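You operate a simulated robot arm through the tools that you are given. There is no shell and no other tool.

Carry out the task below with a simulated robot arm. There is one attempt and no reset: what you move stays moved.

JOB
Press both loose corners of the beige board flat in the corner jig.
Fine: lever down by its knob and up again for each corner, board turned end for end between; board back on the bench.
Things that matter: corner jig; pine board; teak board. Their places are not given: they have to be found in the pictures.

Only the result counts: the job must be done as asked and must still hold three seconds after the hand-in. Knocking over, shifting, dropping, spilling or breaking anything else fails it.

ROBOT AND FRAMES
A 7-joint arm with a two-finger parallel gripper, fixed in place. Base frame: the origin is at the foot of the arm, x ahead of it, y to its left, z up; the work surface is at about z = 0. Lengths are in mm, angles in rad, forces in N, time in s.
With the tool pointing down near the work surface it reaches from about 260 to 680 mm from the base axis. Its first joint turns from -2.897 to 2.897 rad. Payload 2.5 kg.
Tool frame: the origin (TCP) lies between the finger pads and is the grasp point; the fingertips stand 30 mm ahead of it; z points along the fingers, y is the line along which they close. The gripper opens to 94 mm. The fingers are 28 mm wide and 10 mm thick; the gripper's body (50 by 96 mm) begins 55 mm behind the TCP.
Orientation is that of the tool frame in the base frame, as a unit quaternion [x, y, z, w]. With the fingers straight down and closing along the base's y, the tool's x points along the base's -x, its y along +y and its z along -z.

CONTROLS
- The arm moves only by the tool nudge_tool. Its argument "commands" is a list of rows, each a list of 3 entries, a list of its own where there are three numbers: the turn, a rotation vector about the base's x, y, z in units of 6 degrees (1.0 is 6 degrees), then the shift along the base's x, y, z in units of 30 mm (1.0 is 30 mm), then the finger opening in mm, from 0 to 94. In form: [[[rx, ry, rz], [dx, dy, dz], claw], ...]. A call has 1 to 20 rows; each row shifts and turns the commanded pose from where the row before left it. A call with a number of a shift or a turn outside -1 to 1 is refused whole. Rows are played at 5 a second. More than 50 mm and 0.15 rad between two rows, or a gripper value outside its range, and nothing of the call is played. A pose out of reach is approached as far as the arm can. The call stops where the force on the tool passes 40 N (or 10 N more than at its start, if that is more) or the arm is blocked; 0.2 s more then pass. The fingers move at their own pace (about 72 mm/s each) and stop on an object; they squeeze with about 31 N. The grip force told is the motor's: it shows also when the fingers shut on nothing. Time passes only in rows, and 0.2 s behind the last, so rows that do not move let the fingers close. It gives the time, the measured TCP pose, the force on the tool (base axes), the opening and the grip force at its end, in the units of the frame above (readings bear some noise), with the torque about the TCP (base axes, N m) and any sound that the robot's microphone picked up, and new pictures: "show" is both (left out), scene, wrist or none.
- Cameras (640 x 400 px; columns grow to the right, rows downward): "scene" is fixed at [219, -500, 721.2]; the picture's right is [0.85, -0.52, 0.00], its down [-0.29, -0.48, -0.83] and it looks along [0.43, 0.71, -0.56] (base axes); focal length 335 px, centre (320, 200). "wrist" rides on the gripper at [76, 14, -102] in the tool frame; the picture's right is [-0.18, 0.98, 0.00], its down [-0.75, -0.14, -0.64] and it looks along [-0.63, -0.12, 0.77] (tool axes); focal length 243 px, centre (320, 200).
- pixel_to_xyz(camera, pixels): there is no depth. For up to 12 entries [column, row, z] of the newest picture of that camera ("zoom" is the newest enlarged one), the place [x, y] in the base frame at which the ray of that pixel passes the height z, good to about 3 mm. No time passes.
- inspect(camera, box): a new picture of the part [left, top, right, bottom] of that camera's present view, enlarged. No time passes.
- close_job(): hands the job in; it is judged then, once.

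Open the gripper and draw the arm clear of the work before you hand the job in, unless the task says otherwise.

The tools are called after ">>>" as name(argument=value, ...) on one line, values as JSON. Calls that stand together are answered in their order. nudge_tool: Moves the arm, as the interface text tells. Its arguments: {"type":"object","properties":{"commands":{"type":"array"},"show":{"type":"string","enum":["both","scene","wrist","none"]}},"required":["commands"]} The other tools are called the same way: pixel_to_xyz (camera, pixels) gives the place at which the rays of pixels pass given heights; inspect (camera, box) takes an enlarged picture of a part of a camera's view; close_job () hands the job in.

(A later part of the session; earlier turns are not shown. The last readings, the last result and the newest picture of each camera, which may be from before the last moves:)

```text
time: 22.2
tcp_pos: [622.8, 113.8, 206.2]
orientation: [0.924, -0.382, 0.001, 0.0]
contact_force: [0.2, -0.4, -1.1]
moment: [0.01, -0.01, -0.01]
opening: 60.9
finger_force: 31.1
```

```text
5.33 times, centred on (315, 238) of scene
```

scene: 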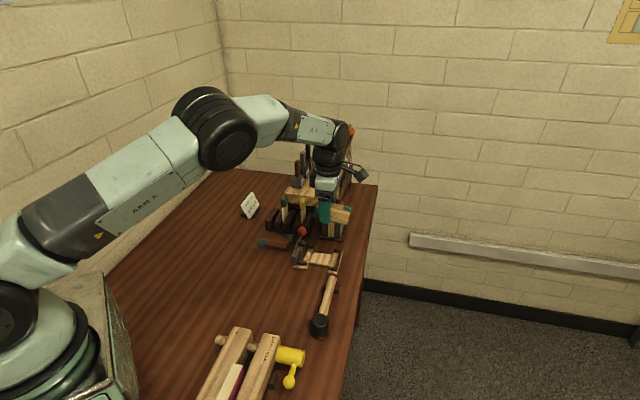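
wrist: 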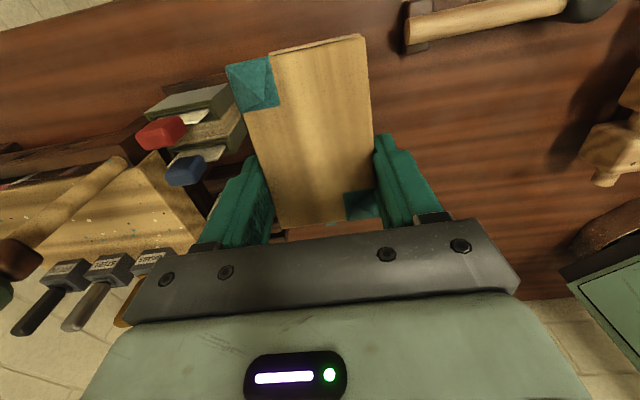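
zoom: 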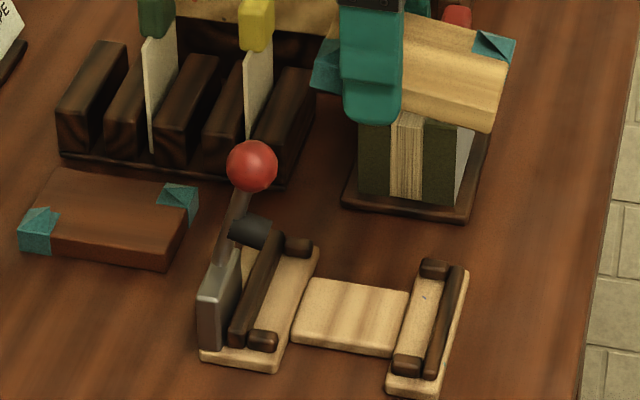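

The board also pitched a little in the grip (its −v end up). I carry it back over its old spot at height and descend part way.

>>> nudge_tool(commands=[[[0, 0, 0], [-0.826, 0.483, 0], 50], [[0, 0, 0], [-0.826, 0.483, 0], 50], [[0, 0, 0], [-0.826, 0.483, 0], 50], [[0, 0, 0], [-0.826, 0.483, 0], 50], [[0, 0, 0], [-0.826, 0.483, 0], 50], [[0, 0, 0], [-0.826, 0.483, 0], 50], [[0, 0, 0], [-0.826, 0.483, 0], 50], [[0, 0, 0], [0, 0, -0.8], 50], [[0, 0, 0], [0, 0, -0.8], 50], [[0, 0, 0], [0, 0, -0.8], 50], [[0, 0, 0], [0, 0, -0.8], 50], [[0, 0, 0], [0, 0, -0.8], 50], [[0, 0, 0], [0, 0, 0], 50]], show="both")

>>> inspect(camera="scene", box=[230, 215, 310, 275])

>>> inspect(camera="wrist", box=[180, 0, 460, 240])

```text
time: 25.0
tcp_pos: [447.4, 215.1, 84.9]
orientation: [0.924, -0.383, 0.0, 0.0]
contact_force: [0.4, 0.0, -0.1]
moment: [0.0, 0.0, 0.03]
opening: 60.7
finger_force: 31.0
```

scene: 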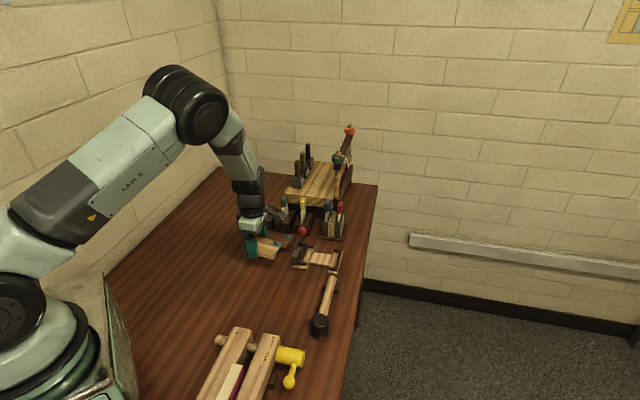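
wrist: 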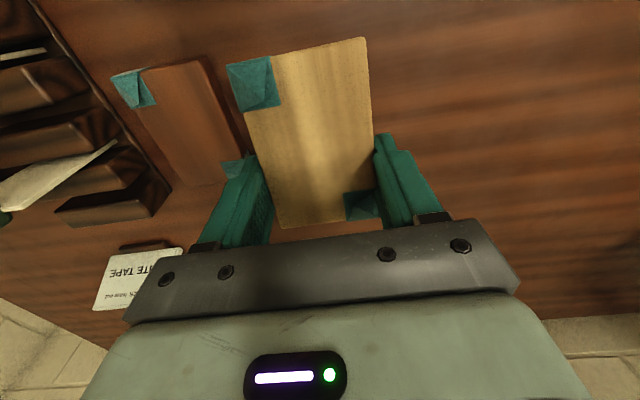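

```text
6.67 times, centred on (270, 245) of scene
```

zoom: 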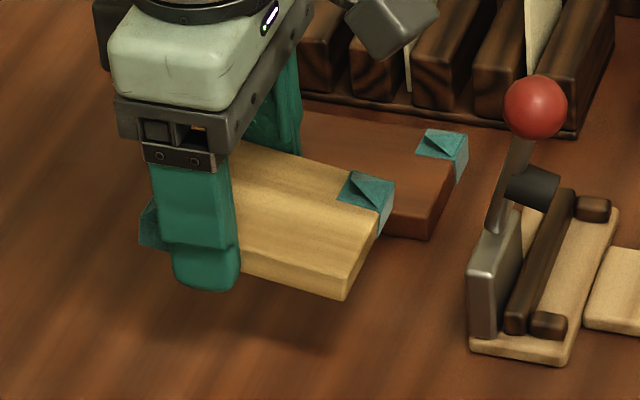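

```text
1.67 times, centred on (320, 120) of wrist
```

zoom: 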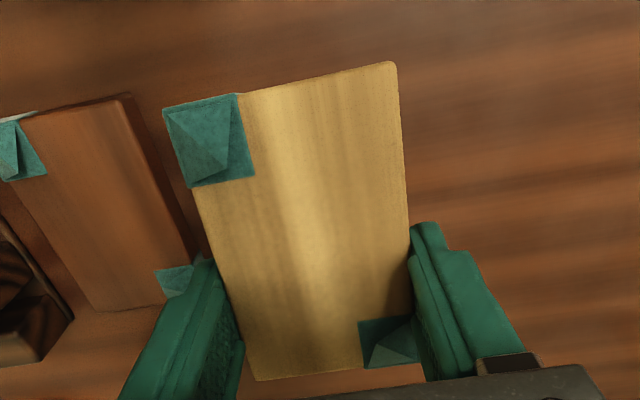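

The board hangs ~6° nose-down at its +v end over the free spot. I lower it gently until it settles flat on the bench.

>>> nudge_tool(commands=[[[0, 0, 0], [0, 0, -0.7], 50], [[0, 0, 0], [0, 0, -0.5], 50], [[0, 0, 0], [0, 0, -0.2], 50], [[0, 0, 0], [0, 0, -0.1], 50], [[0, 0, 0], [0, 0, -0.1], 50], [[0, 0, 0], [0, 0, -0.1], 50], [[0, 0, 0], [0, 0, 0], 50]], show="both")

>>> inspect(camera="scene", box=[230, 215, 310, 275])

```text
time: 26.6
tcp_pos: [447.4, 215.3, 34.1]
orientation: [0.924, -0.383, 0.0, 0.0]
contact_force: [-0.9, -0.2, -1.4]
moment: [0.02, 0.01, -0.01]
opening: 60.8
finger_force: 31.1
```

scene: 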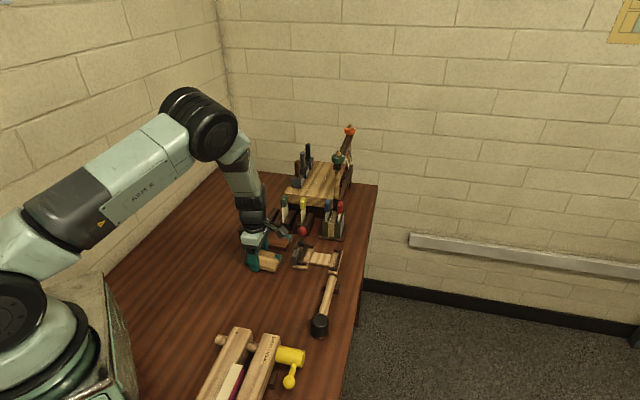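
wrist: 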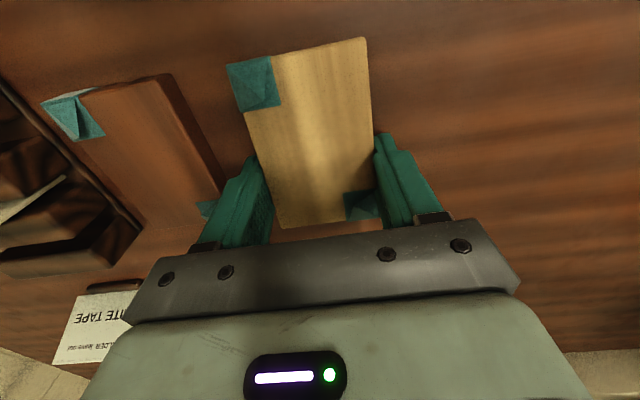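

```text
6.67 times, centred on (270, 245) of scene
```

zoom: 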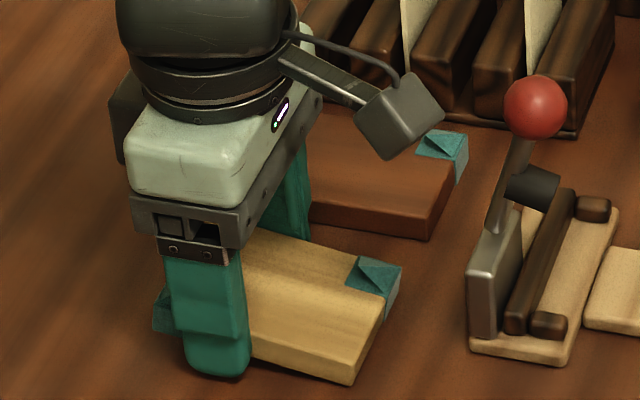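

Only slight load so far with the fingertips ~4 mm off the bench. I lower 2 mm more and open the fingers to 78 mm to let the board down.

>>> nudge_tool(commands=[[[0, 0, 0], [0, 0, -0.05], 50], [[0, 0, 0], [0, 0, -0.03], 50], [[0, 0, 0], [0, 0, 0], 62], [[0, 0, 0], [0, 0, 0], 66], [[0, 0, 0], [0, 0, 0], 72], [[0, 0, 0], [0, 0, 0], 78], [[0, 0, 0], [0, 0, 0], 78]], show="both")

>>> inspect(camera="scene", box=[230, 215, 310, 275])

>>> inspect(camera="wrist", box=[180, 0, 460, 240])

```text
time: 28.2
tcp_pos: [448.4, 213.6, 31.8]
orientation: [0.924, -0.383, 0.001, 0.0]
contact_force: [-0.8, 0.5, 0.0]
moment: [-0.02, 0.01, -0.03]
opening: 77.9
finger_force: 0.0
```

scene: 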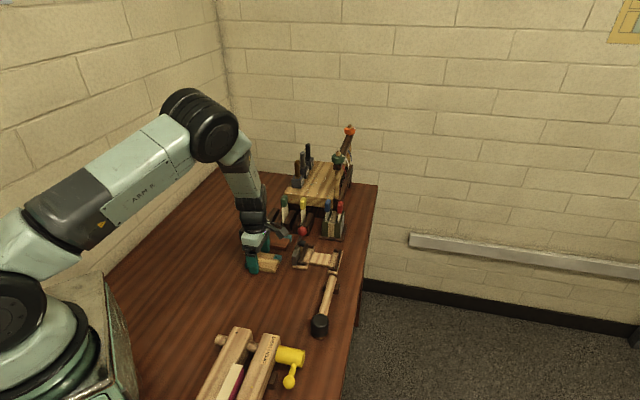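
wrist: 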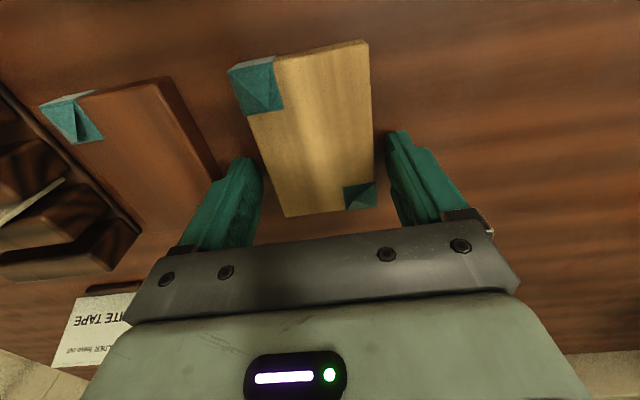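

```text
6.67 times, centred on (270, 245) of scene
```

zoom: 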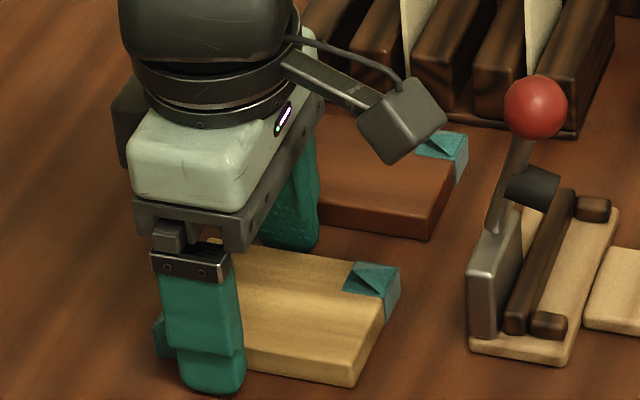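

```text
1.67 times, centred on (320, 120) of wrist
```

zoom: 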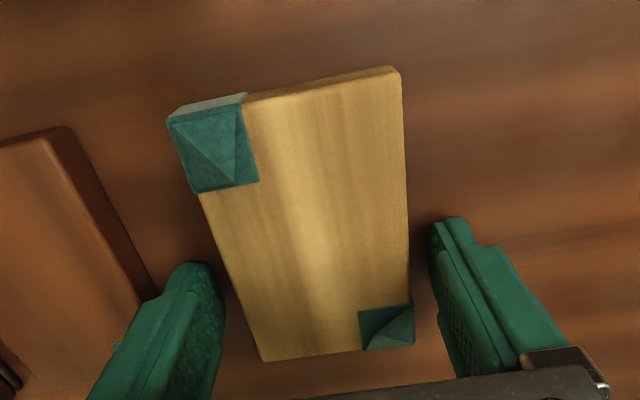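

The board is flat on the bench, with the fingers open around it. I query its top corners repeatedly to locate it accurately for a re-grip.

>>> pixel_to_xyz(camera="wrist", pixels=[[230.2, 72.1, 17], [230.2, 72.1, 17], [230.2, 72.1, 17], [369.1, 43.4, 17], [369.1, 43.4, 17], [369.1, 43.4, 17], [376.3, 205.6, 17], [376.3, 205.6, 17], [376.3, 205.6, 17], [285.3, 216.4, 17], [285.3, 216.4, 17], [285.3, 216.4, 17]])

```text
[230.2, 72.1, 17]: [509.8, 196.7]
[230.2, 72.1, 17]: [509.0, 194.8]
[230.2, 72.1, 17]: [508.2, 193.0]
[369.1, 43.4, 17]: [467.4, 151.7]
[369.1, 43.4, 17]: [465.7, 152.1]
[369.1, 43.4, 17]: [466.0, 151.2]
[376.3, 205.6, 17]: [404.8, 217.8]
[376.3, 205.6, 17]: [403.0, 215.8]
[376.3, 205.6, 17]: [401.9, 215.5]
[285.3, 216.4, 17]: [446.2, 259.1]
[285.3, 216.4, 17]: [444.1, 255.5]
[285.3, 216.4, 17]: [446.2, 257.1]
```

The board measures about 60.5 × 90 mm with centre u=467.4, v=177.5. I slide the open fingers along the board to 8 mm beyond its centre on the +v side, then close.

>>> nudge_tool(commands=[[[0, 0, 0], [0.11, -0.12, 0.02], 78], [[0, 0, 0], [0.11, -0.12, 0.02], 78], [[0, 0, 0], [0.11, -0.12, 0], 78], [[0, 0, 0], [0.11, -0.12, 0], 78], [[0, 0, 0], [0, 0, 0], 70], [[0, 0, 0], [0, 0, 0], 50], [[0, 0, 0], [0, 0, 0], 50], [[0, 0, 0], [0, 0, 0], 50], [[0, 0, 0], [0, 0, 0], 50]], show="both")

>>> inspect(camera="scene", box=[240, 215, 320, 275])

```text
time: 30.2
tcp_pos: [461.7, 200.5, 33.8]
orientation: [0.924, -0.383, 0.0, 0.0]
contact_force: [0.2, 0.0, -1.6]
moment: [0.0, 0.01, 0.0]
opening: 61.0
finger_force: 30.4
```

scene: 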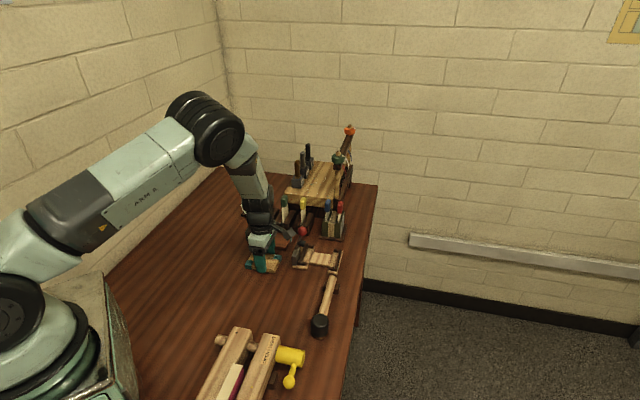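
wrist: 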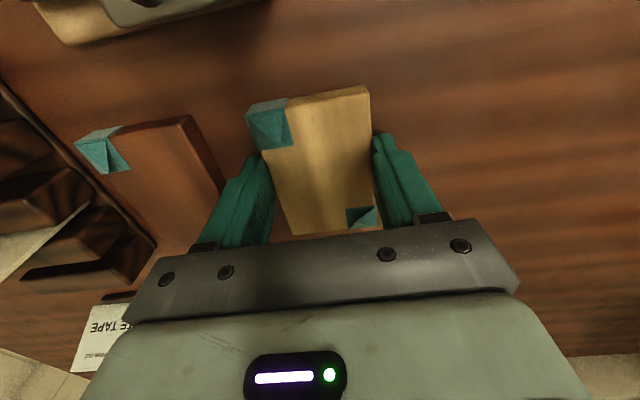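

```text
6.67 times, centred on (280, 245) of scene
```

zoom: 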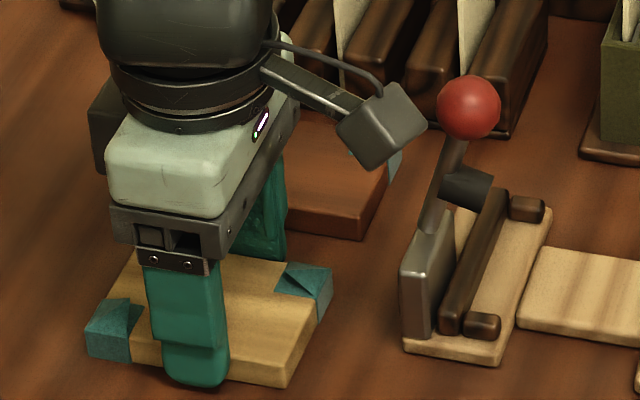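

Gripped with the board centre 7 mm to the −v side of the TCP. I lift, carry it to a point well beyond the pad (board's near end at v≈321) and lower to just above the rails.

>>> nudge_tool(commands=[[[0, 0, 0], [0, 0, 0.4], 50], [[0, 0, 0], [0, 0, 0.8], 50], [[0, 0, 0], [0, 0, 0.9], 50], [[0, 0, 0], [0, 0, 0.9], 50], [[0, 0, 0], [0, 0, 0.9], 50], [[0, 0, 0], [0, 0, 0.9], 50], [[0, 0, 0], [0, 0, 0.93], 50], [[0, 0, 0], [0.805, -0.46, 0], 50], [[0, 0, 0], [0.805, -0.46, 0], 50], [[0, 0, 0], [0.805, -0.46, 0], 50], [[0, 0, 0], [0.805, -0.46, 0], 50], [[0, 0, 0], [0.805, -0.46, 0], 50], [[0, 0, 0], [0.805, -0.46, 0], 50], [[0, 0, 0], [0.805, -0.46, 0], 50], [[0, 0, 0], [0, 0, 0], 50]], show="both")

>>> nudge_tool(commands=[[[0, 0, 0], [0, 0, -0.7], 50], [[0, 0, 0], [0, 0, -0.8], 50], [[0, 0, 0], [0, 0, -0.8], 50], [[0, 0, 0], [0, 0, -0.8], 50], [[0, 0, 0], [0, 0, -0.8], 50], [[0, 0, 0], [0, 0, -0.7], 50], [[0, 0, 0], [0, 0, 0], 50]], show="both")

>>> inspect(camera="scene", box=[280, 215, 360, 275])

>>> inspect(camera="wrist", box=[180, 0, 460, 240])

```text
time: 33.4
tcp_pos: [631.6, 104.9, 207.4]
orientation: [0.924, -0.382, 0.0, 0.0]
contact_force: [-0.3, -0.2, -1.1]
moment: [0.02, 0.02, -0.04]
opening: 61.0
finger_force: 31.0
```

scene: 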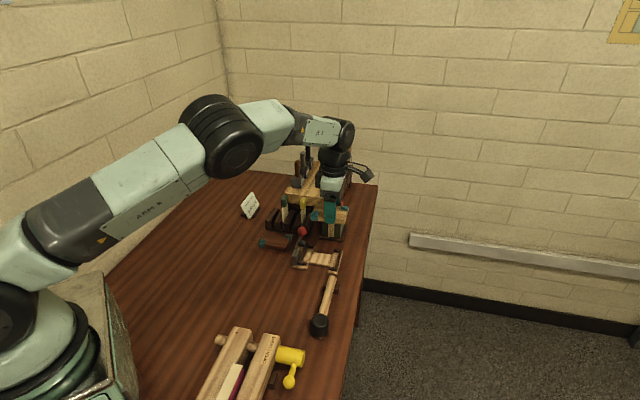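
wrist: 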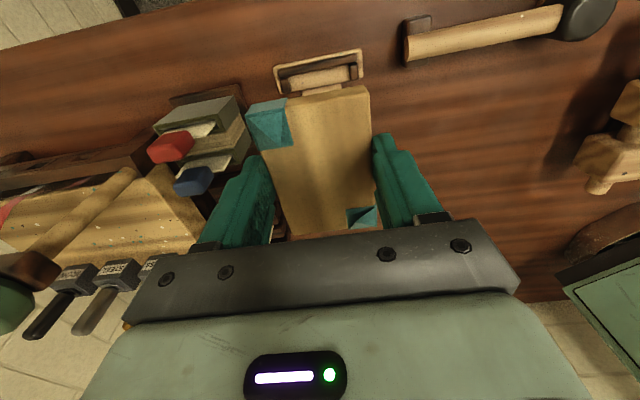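

```text
time: 35.0
tcp_pos: [630.3, 103.2, 68.6]
orientation: [0.924, -0.383, 0.001, 0.0]
contact_force: [-0.1, 0.3, -0.6]
moment: [0.0, 0.0, -0.02]
opening: 61.2
finger_force: 31.0
```

scene: 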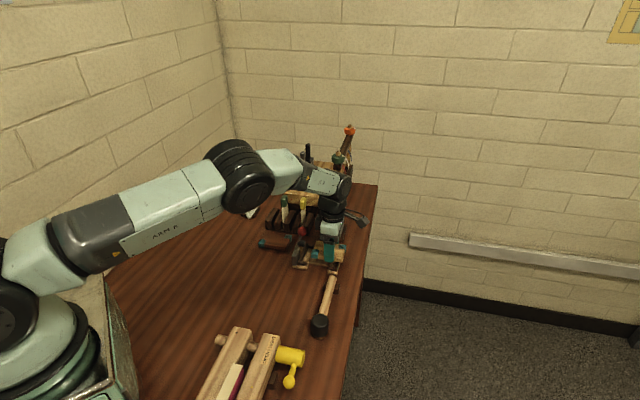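
wrist: 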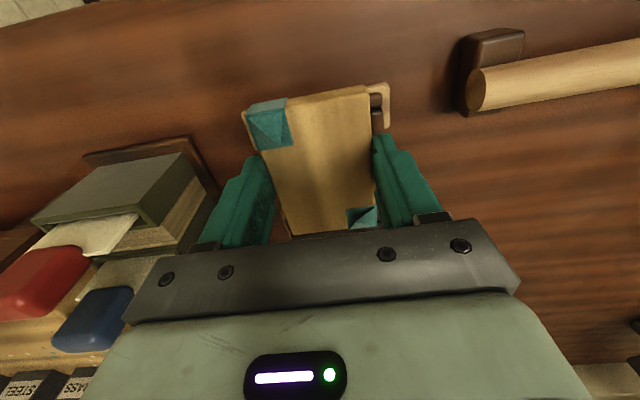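

```text
6.67 times, centred on (320, 245) of scene
```

zoom: 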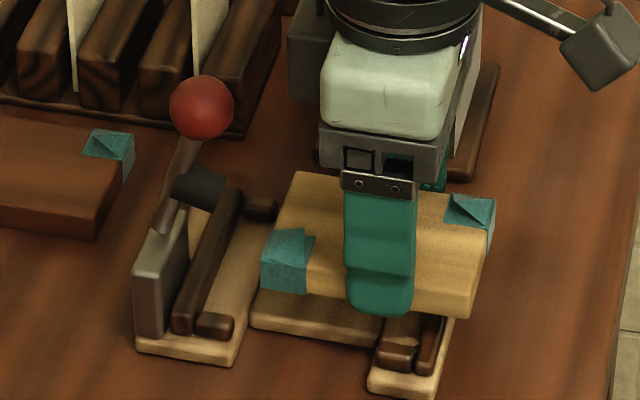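

```text
1.67 times, centred on (320, 120) of wrist
```

zoom: 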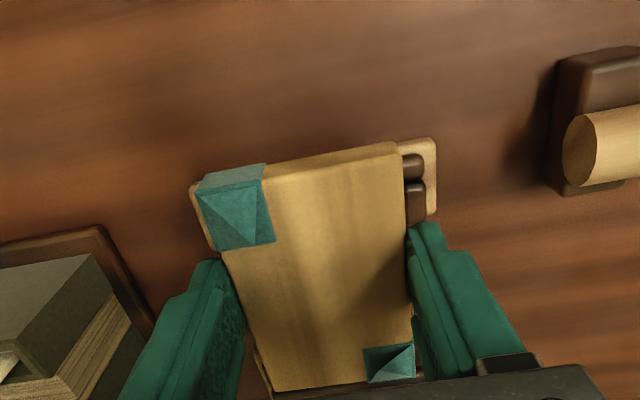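

No contact; the board is level, its near end clear of the pad. I slide it −v by 29 mm at this height to bring it over the pocket, under the pad.

>>> nudge_tool(commands=[[[0, 0, 0], [-0.114, 0.114, -0.1], 50], [[0, 0, 0], [-0.114, 0.114, 0], 50], [[0, 0, 0], [-0.114, 0.114, 0], 50], [[0, 0, 0], [-0.114, 0.114, 0], 50], [[0, 0, 0], [-0.114, 0.114, 0], 50], [[0, 0, 0], [-0.114, 0.114, 0], 50], [[0, 0, 0], [0, 0, 0], 50]], show="both")

>>> inspect(camera="scene", box=[280, 215, 360, 275])

>>> inspect(camera="wrist", box=[200, 20, 420, 150])

```text
time: 36.6
tcp_pos: [610.6, 124.6, 66.4]
orientation: [0.924, -0.383, 0.0, -0.001]
contact_force: [2.5, 1.5, 0.8]
moment: [0.0, 0.19, -0.08]
opening: 60.9
finger_force: 31.3
```

scene: 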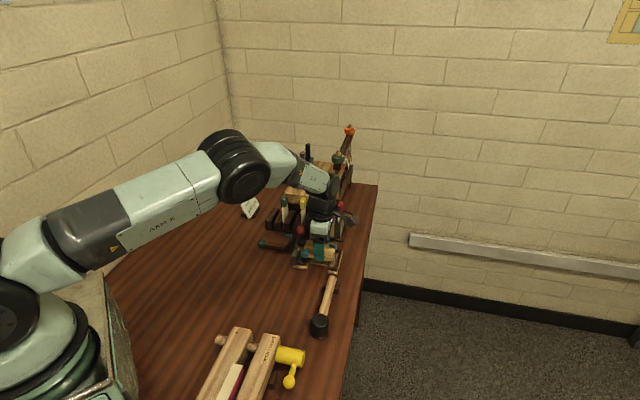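
wrist: 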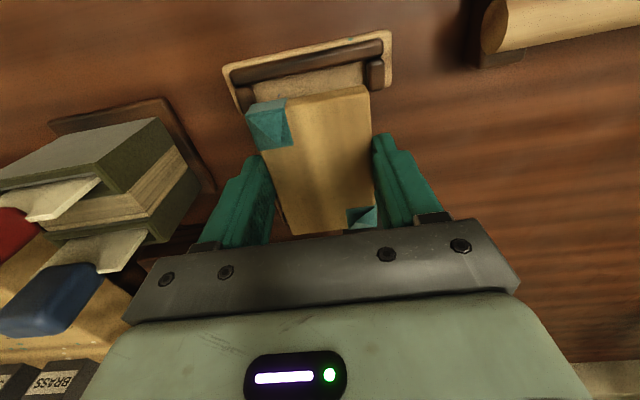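

```text
6.67 times, centred on (320, 245) of scene
```

zoom: 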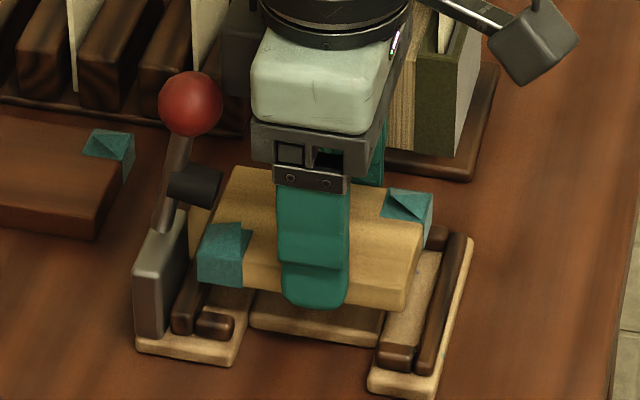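

```text
2.91 times, centred on (310, 85) of wrist
```

zoom: 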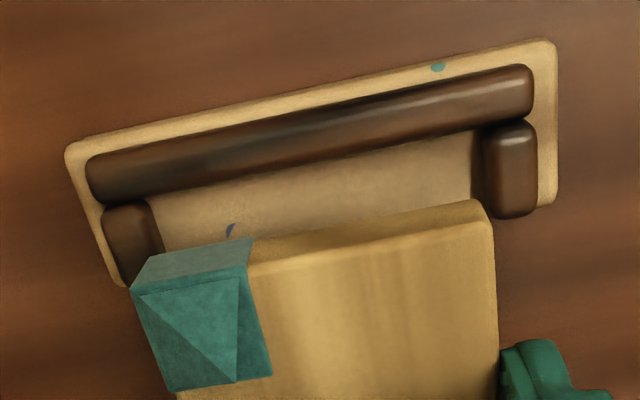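

The board is centred over the pocket (TCP u=519.9, v=343.7); a light 3 N touch suggests the raised flap brushes the pad. I lower gently toward the ledges.

>>> nudge_tool(commands=[[[0, 0, 0], [0, 0, -0.2], 50], [[0, 0, 0], [0, 0, -0.2], 50], [[0, 0, 0], [0, 0, -0.2], 50], [[0, 0, 0], [0, 0, -0.1], 50], [[0, 0, 0], [0, 0, 0], 50]], show="both")

>>> inspect(camera="scene", box=[280, 215, 360, 275])

>>> inspect(camera="wrist", box=[200, 20, 420, 150])

```text
time: 37.8
tcp_pos: [610.9, 125.7, 45.8]
orientation: [0.924, -0.383, 0.001, -0.001]
contact_force: [2.0, -3.8, 16.8]
moment: [0.28, 0.33, -0.06]
opening: 61.1
finger_force: 31.0
```

scene: 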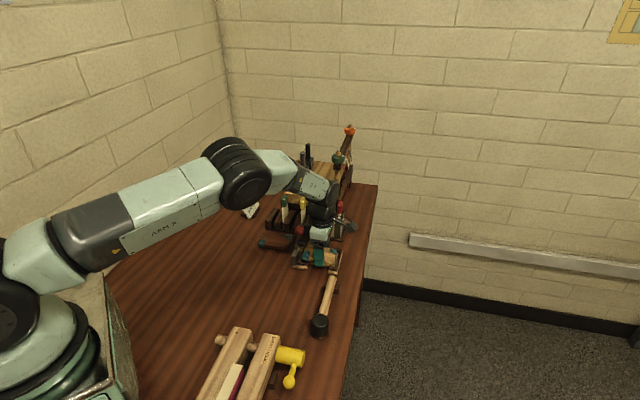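
wrist: 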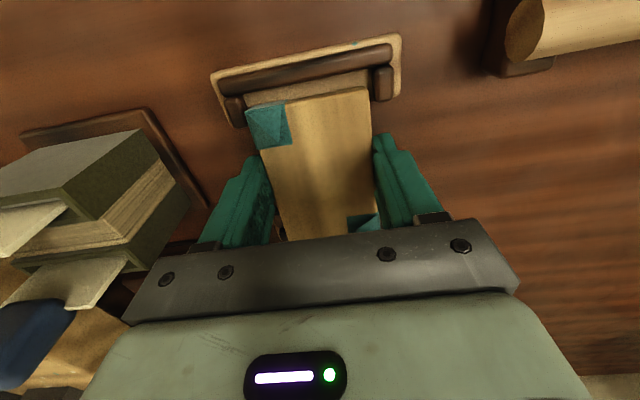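

```text
6.67 times, centred on (320, 245) of scene
```

zoom: 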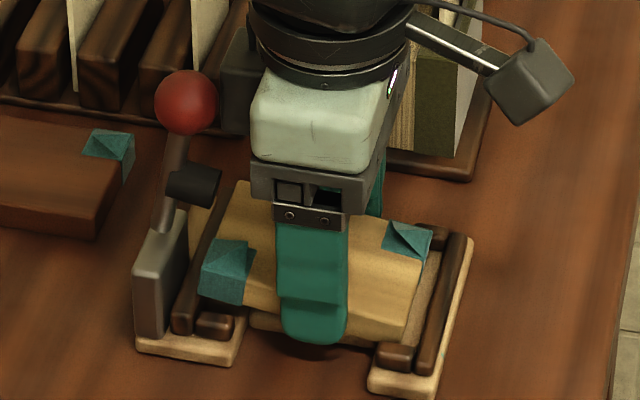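

```text
2.91 times, centred on (310, 85) of wrist
```

zoom: 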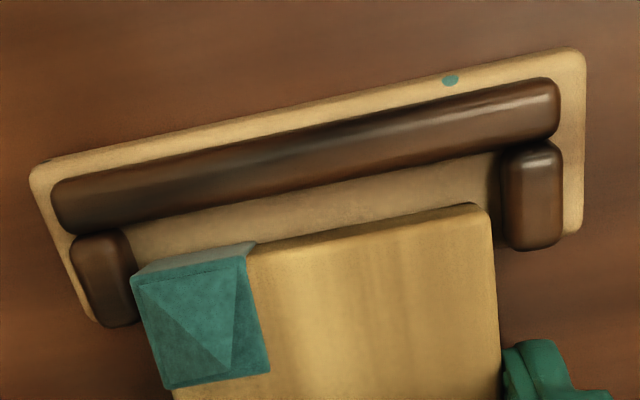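

Force 17 N up and the board's −v end looks raised in the scene: it sits on the lever-side rail, while ~6 mm of gap shows at the far rail. I raise 6 mm, shift +v by 4.5 mm and lower again.

>>> nudge_tool(commands=[[[0, 0, 0], [0, 0, 0.2], 50], [[0, 0, 0], [0.106, -0.106, 0.05], 50], [[0, 0, 0], [0, 0, 0], 50], [[0, 0, 0], [0, 0, -0.15], 50], [[0, 0, 0], [0, 0, -0.1], 50], [[0, 0, 0], [0, 0, 0], 50]], show="both")

>>> inspect(camera="scene", box=[280, 215, 360, 275])

>>> inspect(camera="wrist", box=[200, 20, 420, 150])

```text
time: 39.2
tcp_pos: [614.8, 122.6, 44.5]
orientation: [0.924, -0.382, 0.0, 0.0]
contact_force: [-5.9, -0.3, 18.5]
moment: [-0.48, -0.3, -0.14]
opening: 61.1
finger_force: 31.1
```

scene: 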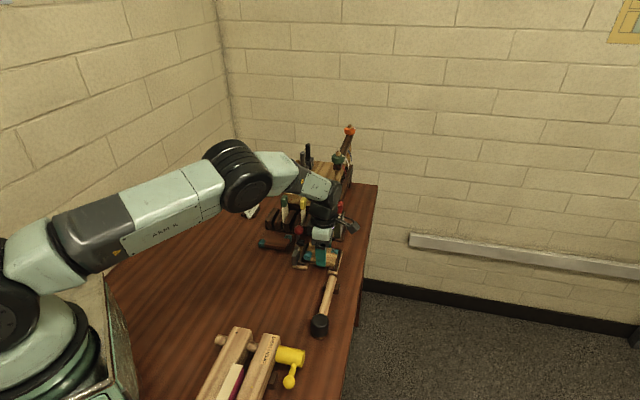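
wrist: 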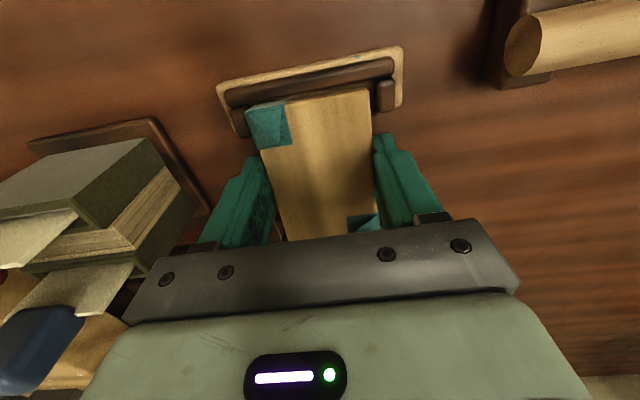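

```text
6.67 times, centred on (320, 245) of scene
```

zoom: 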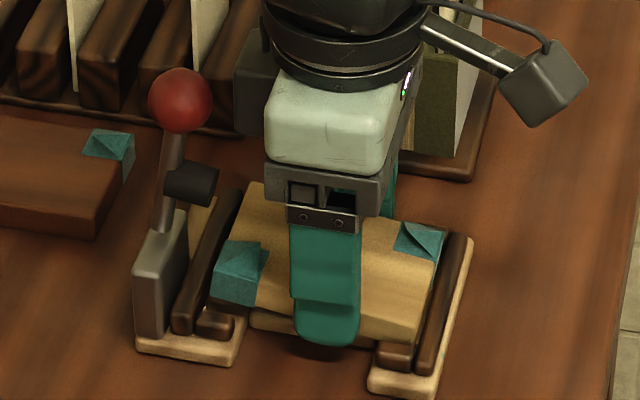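

```text
2.91 times, centred on (310, 85) of wrist
```

zoom: 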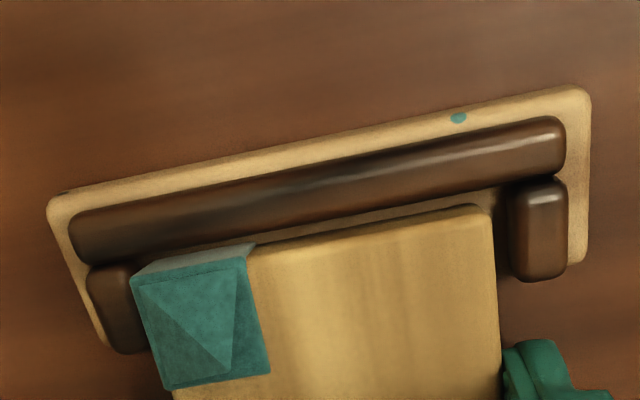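

Now the contact moment points to the +v ledge, with the board still pitched ~5° in the grip (−v end up) and both ends inside the rails. I press 3 mm lower to level it, then release slowly.

>>> nudge_tool(commands=[[[0, 0, 0], [0, 0, -0.05], 50], [[0, 0, 0], [0, 0, -0.05], 50], [[0, 0, 0], [0, 0, 0], 61], [[0, 0, 0], [0, 0, 0], 62], [[0, 0, 0], [0, 0, 0], 64], [[0, 0, 0], [0, 0, 0], 68], [[0, 0, 0], [0, 0, 0], 74], [[0, 0, 0], [0, 0, 0], 74]], show="both")

>>> inspect(camera="scene", box=[280, 215, 360, 275])

>>> inspect(camera="wrist", box=[200, 20, 420, 150])

```text
time: 41.0
tcp_pos: [614.1, 121.5, 40.0]
orientation: [0.924, -0.383, 0.0, 0.0]
contact_force: [0.4, 0.6, 0.4]
moment: [0.04, 0.0, 0.0]
opening: 74.0
finger_force: 0.0
```

scene: 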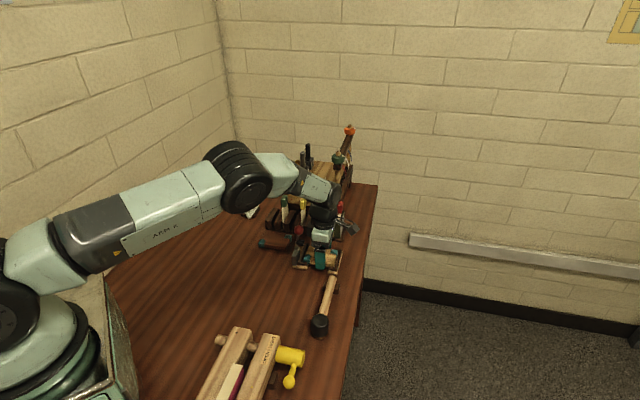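
wrist: 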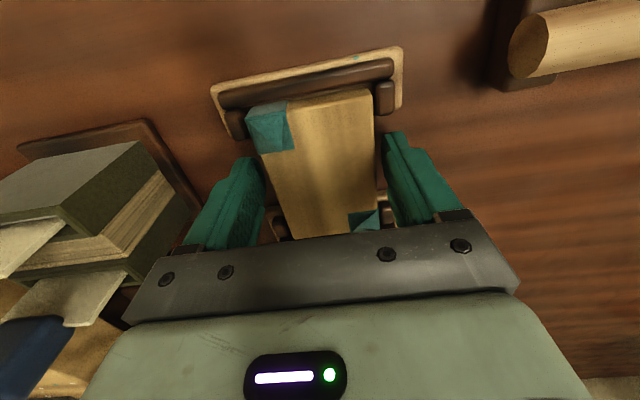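

```text
6.67 times, centred on (320, 245) of scene
```

zoom: 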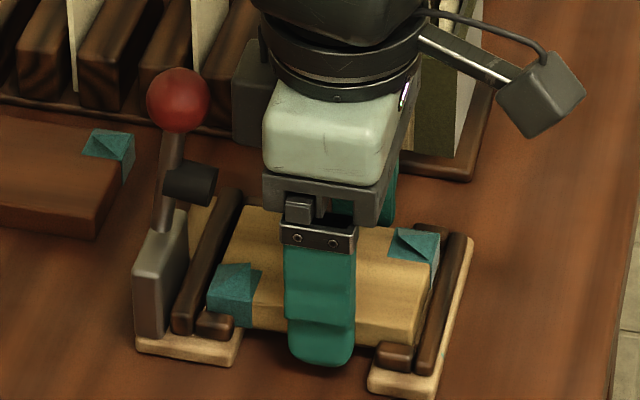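

```text
2.91 times, centred on (310, 85) of wrist
```

zoom: 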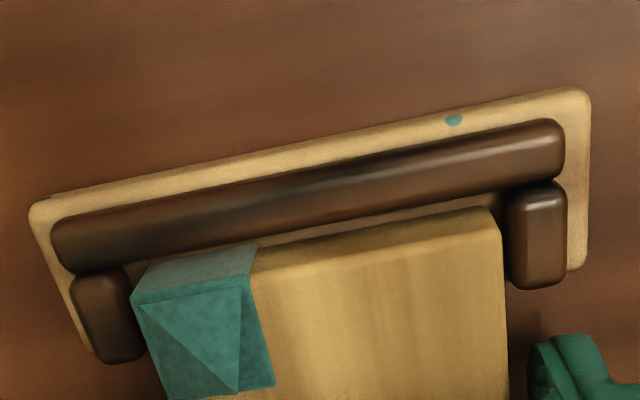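

The board has settled level in the pocket between both rails. I open a bit more, rise straight up and look at it from above.

>>> nudge_tool(commands=[[[0, 0, 0], [0, 0, 0.2], 76], [[0, 0, 0], [0, 0, 0.6], 80], [[0, 0, 0], [0, 0, 0.8], 80], [[0, 0, 0], [0, 0, 0.8], 80], [[0, 0, 0], [0, 0, 0.8], 80], [[0, 0, 0], [0, 0, 0.8], 80], [[0, 0, 0], [0, 0, 0.8], 80], [[0, 0, 0], [0, 0, 0], 80]], show="both")

>>> inspect(camera="scene", box=[280, 215, 360, 275])

>>> inspect(camera="wrist", box=[230, 0, 430, 200])

```text
time: 42.8
tcp_pos: [612.5, 121.2, 184.7]
orientation: [0.924, -0.383, 0.0, 0.0]
contact_force: [0.7, 0.9, -0.5]
moment: [0.01, -0.01, -0.01]
opening: 80.1
finger_force: 0.1
```

scene: 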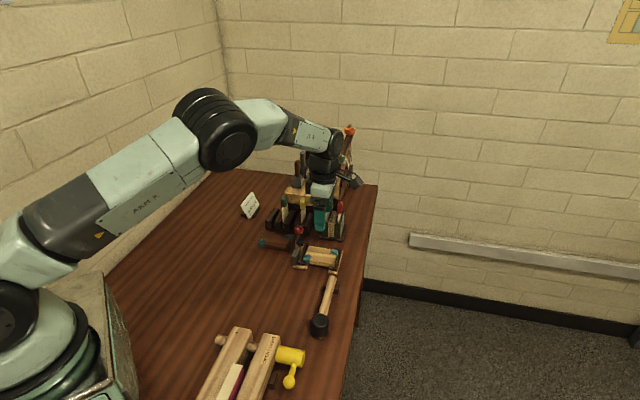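
wrist: 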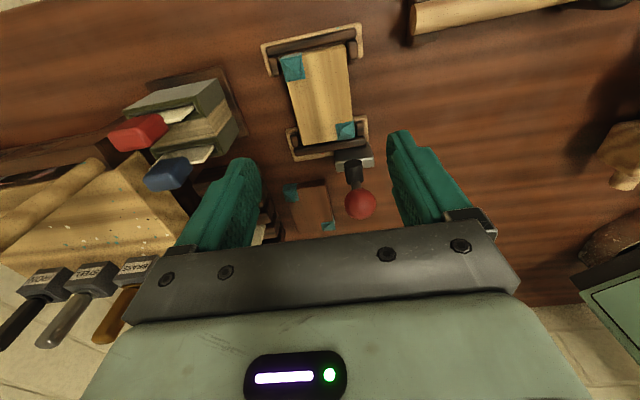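

```text
6.67 times, centred on (320, 245) of scene
```

zoom: 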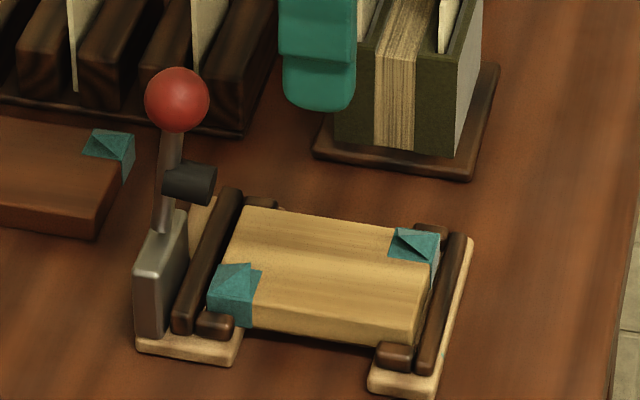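

```text
2.00 times, centred on (330, 100) of wrist
```

zoom: 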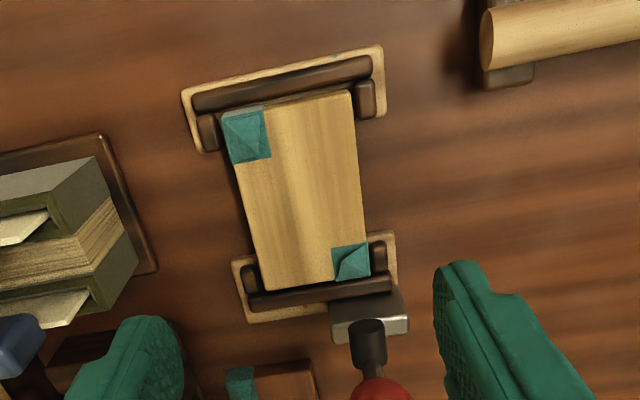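

The board sits in the pocket with a loose corner under the pad side. Now I triangulate the knob: scene px ≈(298.6,230.0), wrist px ≈(360,204).

>>> inspect(camera="wrist", box=[310, 130, 410, 230])

>>> pixel_to_xyz(camera="scene", pixels=[[298.6, 230, 112], [298.6, 230, 112], [298.6, 230, 112], [298.6, 230, 120], [298.6, 230, 120], [298.6, 230, 120]])

>>> pixel_to_xyz(camera="zoom", pixels=[[320, 200, 112]])

```text
4.00 times, centred on (360, 180) of wrist
```

zoom: 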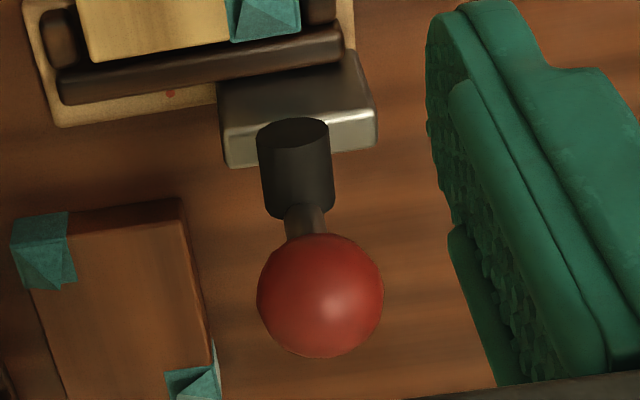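

```text
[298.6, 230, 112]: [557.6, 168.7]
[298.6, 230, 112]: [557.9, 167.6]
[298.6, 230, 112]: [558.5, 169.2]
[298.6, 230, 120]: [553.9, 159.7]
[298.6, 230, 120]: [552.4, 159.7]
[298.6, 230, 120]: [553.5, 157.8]
```

```text
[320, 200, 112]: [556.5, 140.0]
```

The knob centre is at (321,296) in the enlarged wrist picture; I query it at a few heights.

>>> pixel_to_xyz(camera="zoom", pixels=[[321, 296, 112], [321, 296, 112], [321, 296, 112], [321, 296, 120], [321, 296, 120], [321, 296, 120], [321, 296, 116], [321, 296, 116], [321, 296, 116], [294, 132, 75], [294, 132, 75], [294, 132, 75]])

>>> pixel_to_xyz(camera="scene", pixels=[[298.6, 230, 116], [298.6, 230, 116], [298.6, 230, 116]])

```text
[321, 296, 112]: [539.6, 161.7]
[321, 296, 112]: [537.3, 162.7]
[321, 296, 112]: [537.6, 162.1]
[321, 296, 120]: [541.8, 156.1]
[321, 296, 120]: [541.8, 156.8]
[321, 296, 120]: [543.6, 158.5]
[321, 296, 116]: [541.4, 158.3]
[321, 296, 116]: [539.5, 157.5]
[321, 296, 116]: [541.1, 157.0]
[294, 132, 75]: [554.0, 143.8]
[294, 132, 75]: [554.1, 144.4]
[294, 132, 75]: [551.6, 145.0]
```

```text
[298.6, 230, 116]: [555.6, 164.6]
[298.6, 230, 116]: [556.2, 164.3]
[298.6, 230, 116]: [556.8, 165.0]
```

Triangulation puts the knob near u≈495, v≈280, z≈125, and the lever's two positions give a pivot at about v≈270.5, z≈44 with radius ≈81 mm. I move over the knob with the fingers at 60 mm and check.

>>> nudge_tool(commands=[[[0, 0, 0], [0, 0, 0.4], 60], [[0, 0, 0], [-0.731, 0.349, 0], 60], [[0, 0, 0], [-0.731, 0.349, 0], 60], [[0, 0, 0], [-0.731, 0.349, 0], 60], [[0, 0, 0], [0, 0, 0], 60], [[0, 0, 0], [0, 0, 0], 60]], show="both")

>>> inspect(camera="scene", box=[270, 200, 350, 260])

>>> inspect(camera="wrist", box=[200, 40, 440, 240])

```text
time: 44.2
tcp_pos: [546.6, 152.3, 196.2]
orientation: [0.924, -0.383, 0.0, 0.0]
contact_force: [0.2, 0.0, 0.1]
moment: [0.01, 0.01, 0.01]
opening: 60.0
finger_force: 0.1
```

scene: 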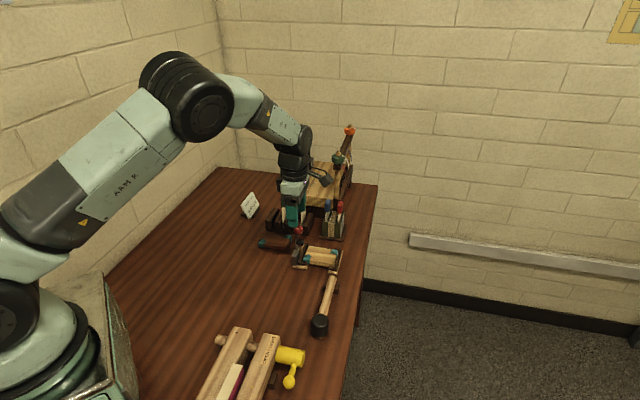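
wrist: 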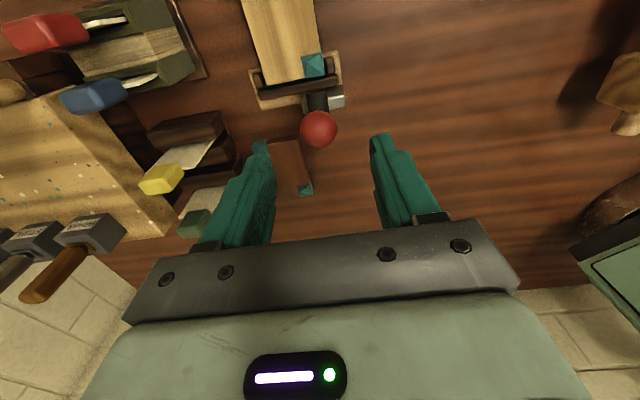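

```text
6.67 times, centred on (310, 230) of scene
```

zoom: 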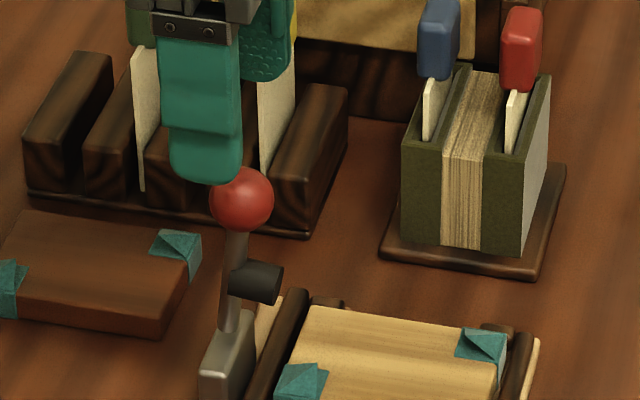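

```text
2.00 times, centred on (320, 140) of wrist
```

zoom: 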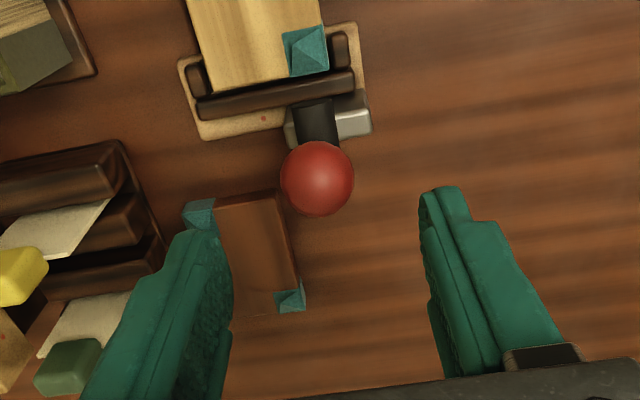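

The knob lies centred between the fingers, about 3 mm farther in +v. I correct that and descend so the tips reach just below the knob's middle.

>>> nudge_tool(commands=[[[0, 0, 0], [0.07, -0.07, -0.4], 60], [[0, 0, 0], [0, 0, -0.5], 60], [[0, 0, 0], [0, 0, -0.5], 60], [[0, 0, 0], [0, 0, -0.25], 60], [[0, 0, 0], [0, 0, 0], 60]], show="both")

>>> inspect(camera="scene", box=[270, 205, 350, 265])

>>> inspect(camera="wrist", box=[200, 40, 440, 240])

```text
time: 45.4
tcp_pos: [549.3, 150.2, 146.8]
orientation: [0.924, -0.383, 0.0, 0.0]
contact_force: [-0.3, 0.1, -0.2]
moment: [0.02, -0.01, 0.0]
opening: 60.0
finger_force: 0.1
```

scene: 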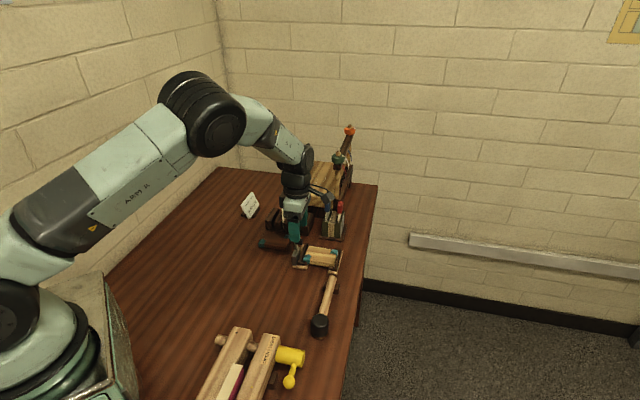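
wrist: 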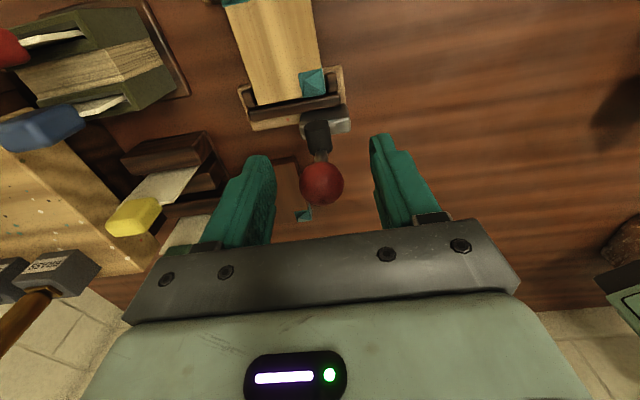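

```text
6.67 times, centred on (310, 235) of scene
```

zoom: 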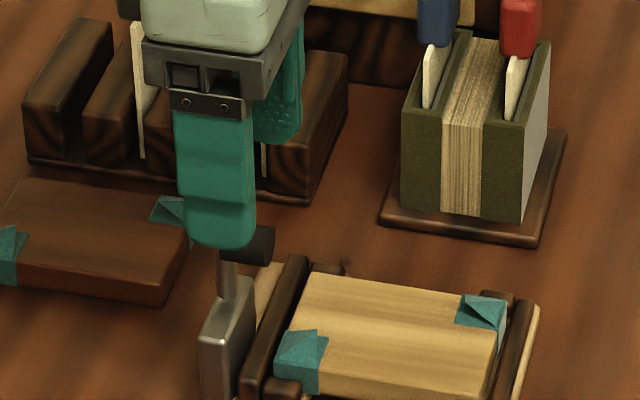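

```text
2.00 times, centred on (320, 140) of wrist
```

zoom: 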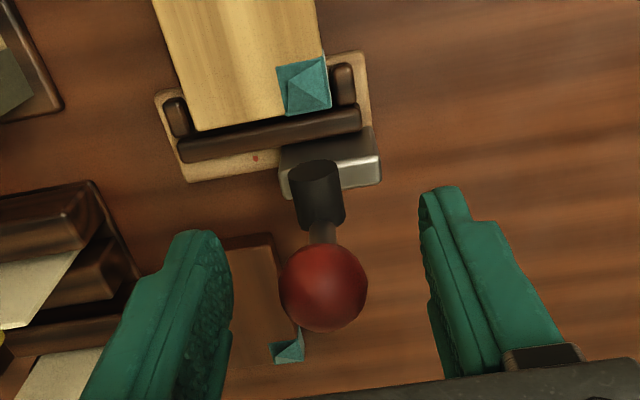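

The knob is between the fingers at wrist px (321.5,184), but its v-position needs checking; I query that ray at a few heights.

>>> pixel_to_xyz(camera="wrist", pixels=[[321.5, 184, 120], [321.5, 184, 120], [321.5, 184, 120], [321.5, 184, 127], [321.5, 184, 127], [321.5, 184, 127], [321.5, 184, 135], [321.5, 184, 135], [321.5, 184, 135], [319, 128, 75], [319, 128, 75], [319, 128, 75]])

>>> inspect(camera="scene", box=[285, 215, 325, 255])

```text
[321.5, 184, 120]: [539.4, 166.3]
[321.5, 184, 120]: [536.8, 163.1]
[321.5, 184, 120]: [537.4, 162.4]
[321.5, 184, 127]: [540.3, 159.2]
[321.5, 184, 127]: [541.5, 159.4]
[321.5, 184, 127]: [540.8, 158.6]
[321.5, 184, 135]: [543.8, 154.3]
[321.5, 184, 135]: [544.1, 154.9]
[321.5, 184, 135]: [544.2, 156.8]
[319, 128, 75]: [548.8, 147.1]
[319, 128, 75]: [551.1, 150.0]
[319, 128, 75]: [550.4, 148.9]
```

```text
10.00 times, centred on (305, 235) of scene
```

zoom: 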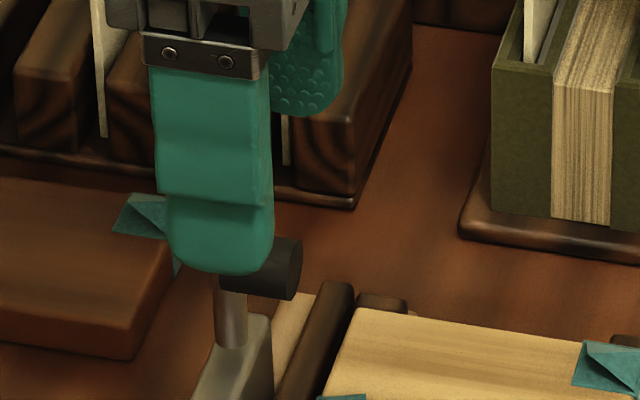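

The scene no longer shows the knob to the right of the finger, so the lever stands upright again, with the knob at v≈270, z≈127 as the wrist ray says. I shift −v by 12 mm and close gently on the knob.

>>> nudge_tool(commands=[[[0, 0, 0], [-0.14, 0.14, 0], 60], [[0, 0, 0], [-0.14, 0.14, 0], 60], [[0, 0, 0], [0, 0, 0], 60]], show="both")

>>> inspect(camera="wrist", box=[200, 40, 440, 240])

>>> inspect(camera="scene", box=[285, 215, 325, 255])

```text
time: 46.2
tcp_pos: [542.0, 158.2, 146.2]
orientation: [0.924, -0.382, 0.0, 0.0]
contact_force: [0.2, 0.0, -0.8]
moment: [-0.02, 0.0, -0.03]
opening: 59.9
finger_force: 0.2
```

scene: 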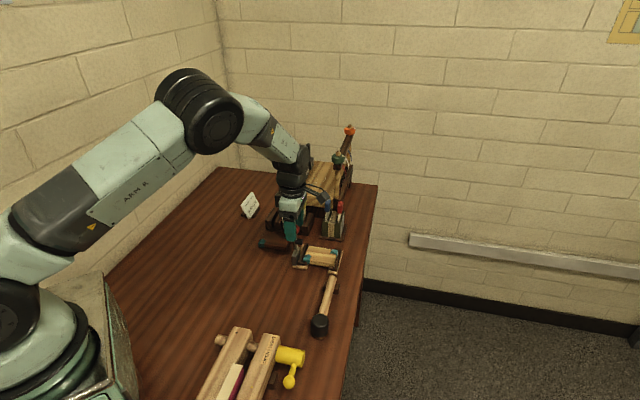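
wrist: 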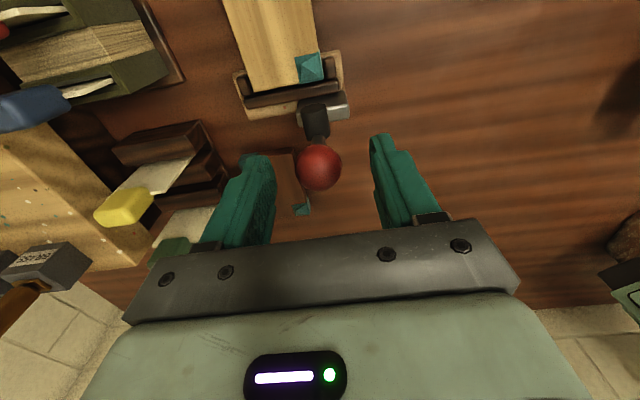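

```text
2.00 times, centred on (320, 140) of wrist
```

zoom: 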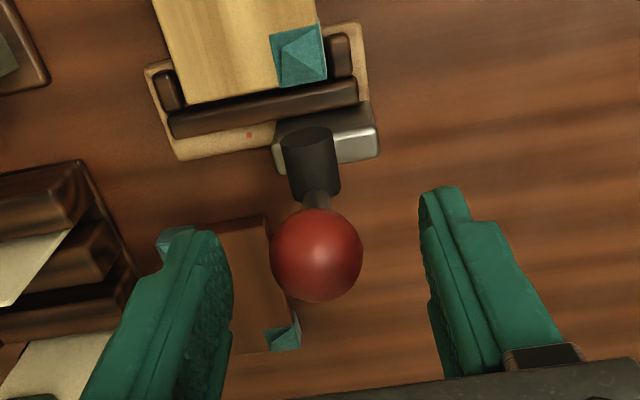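

```text
10.00 times, centred on (305, 235) of scene
```

zoom: 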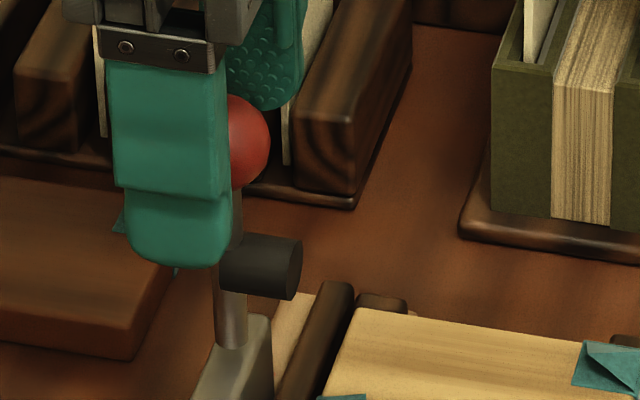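

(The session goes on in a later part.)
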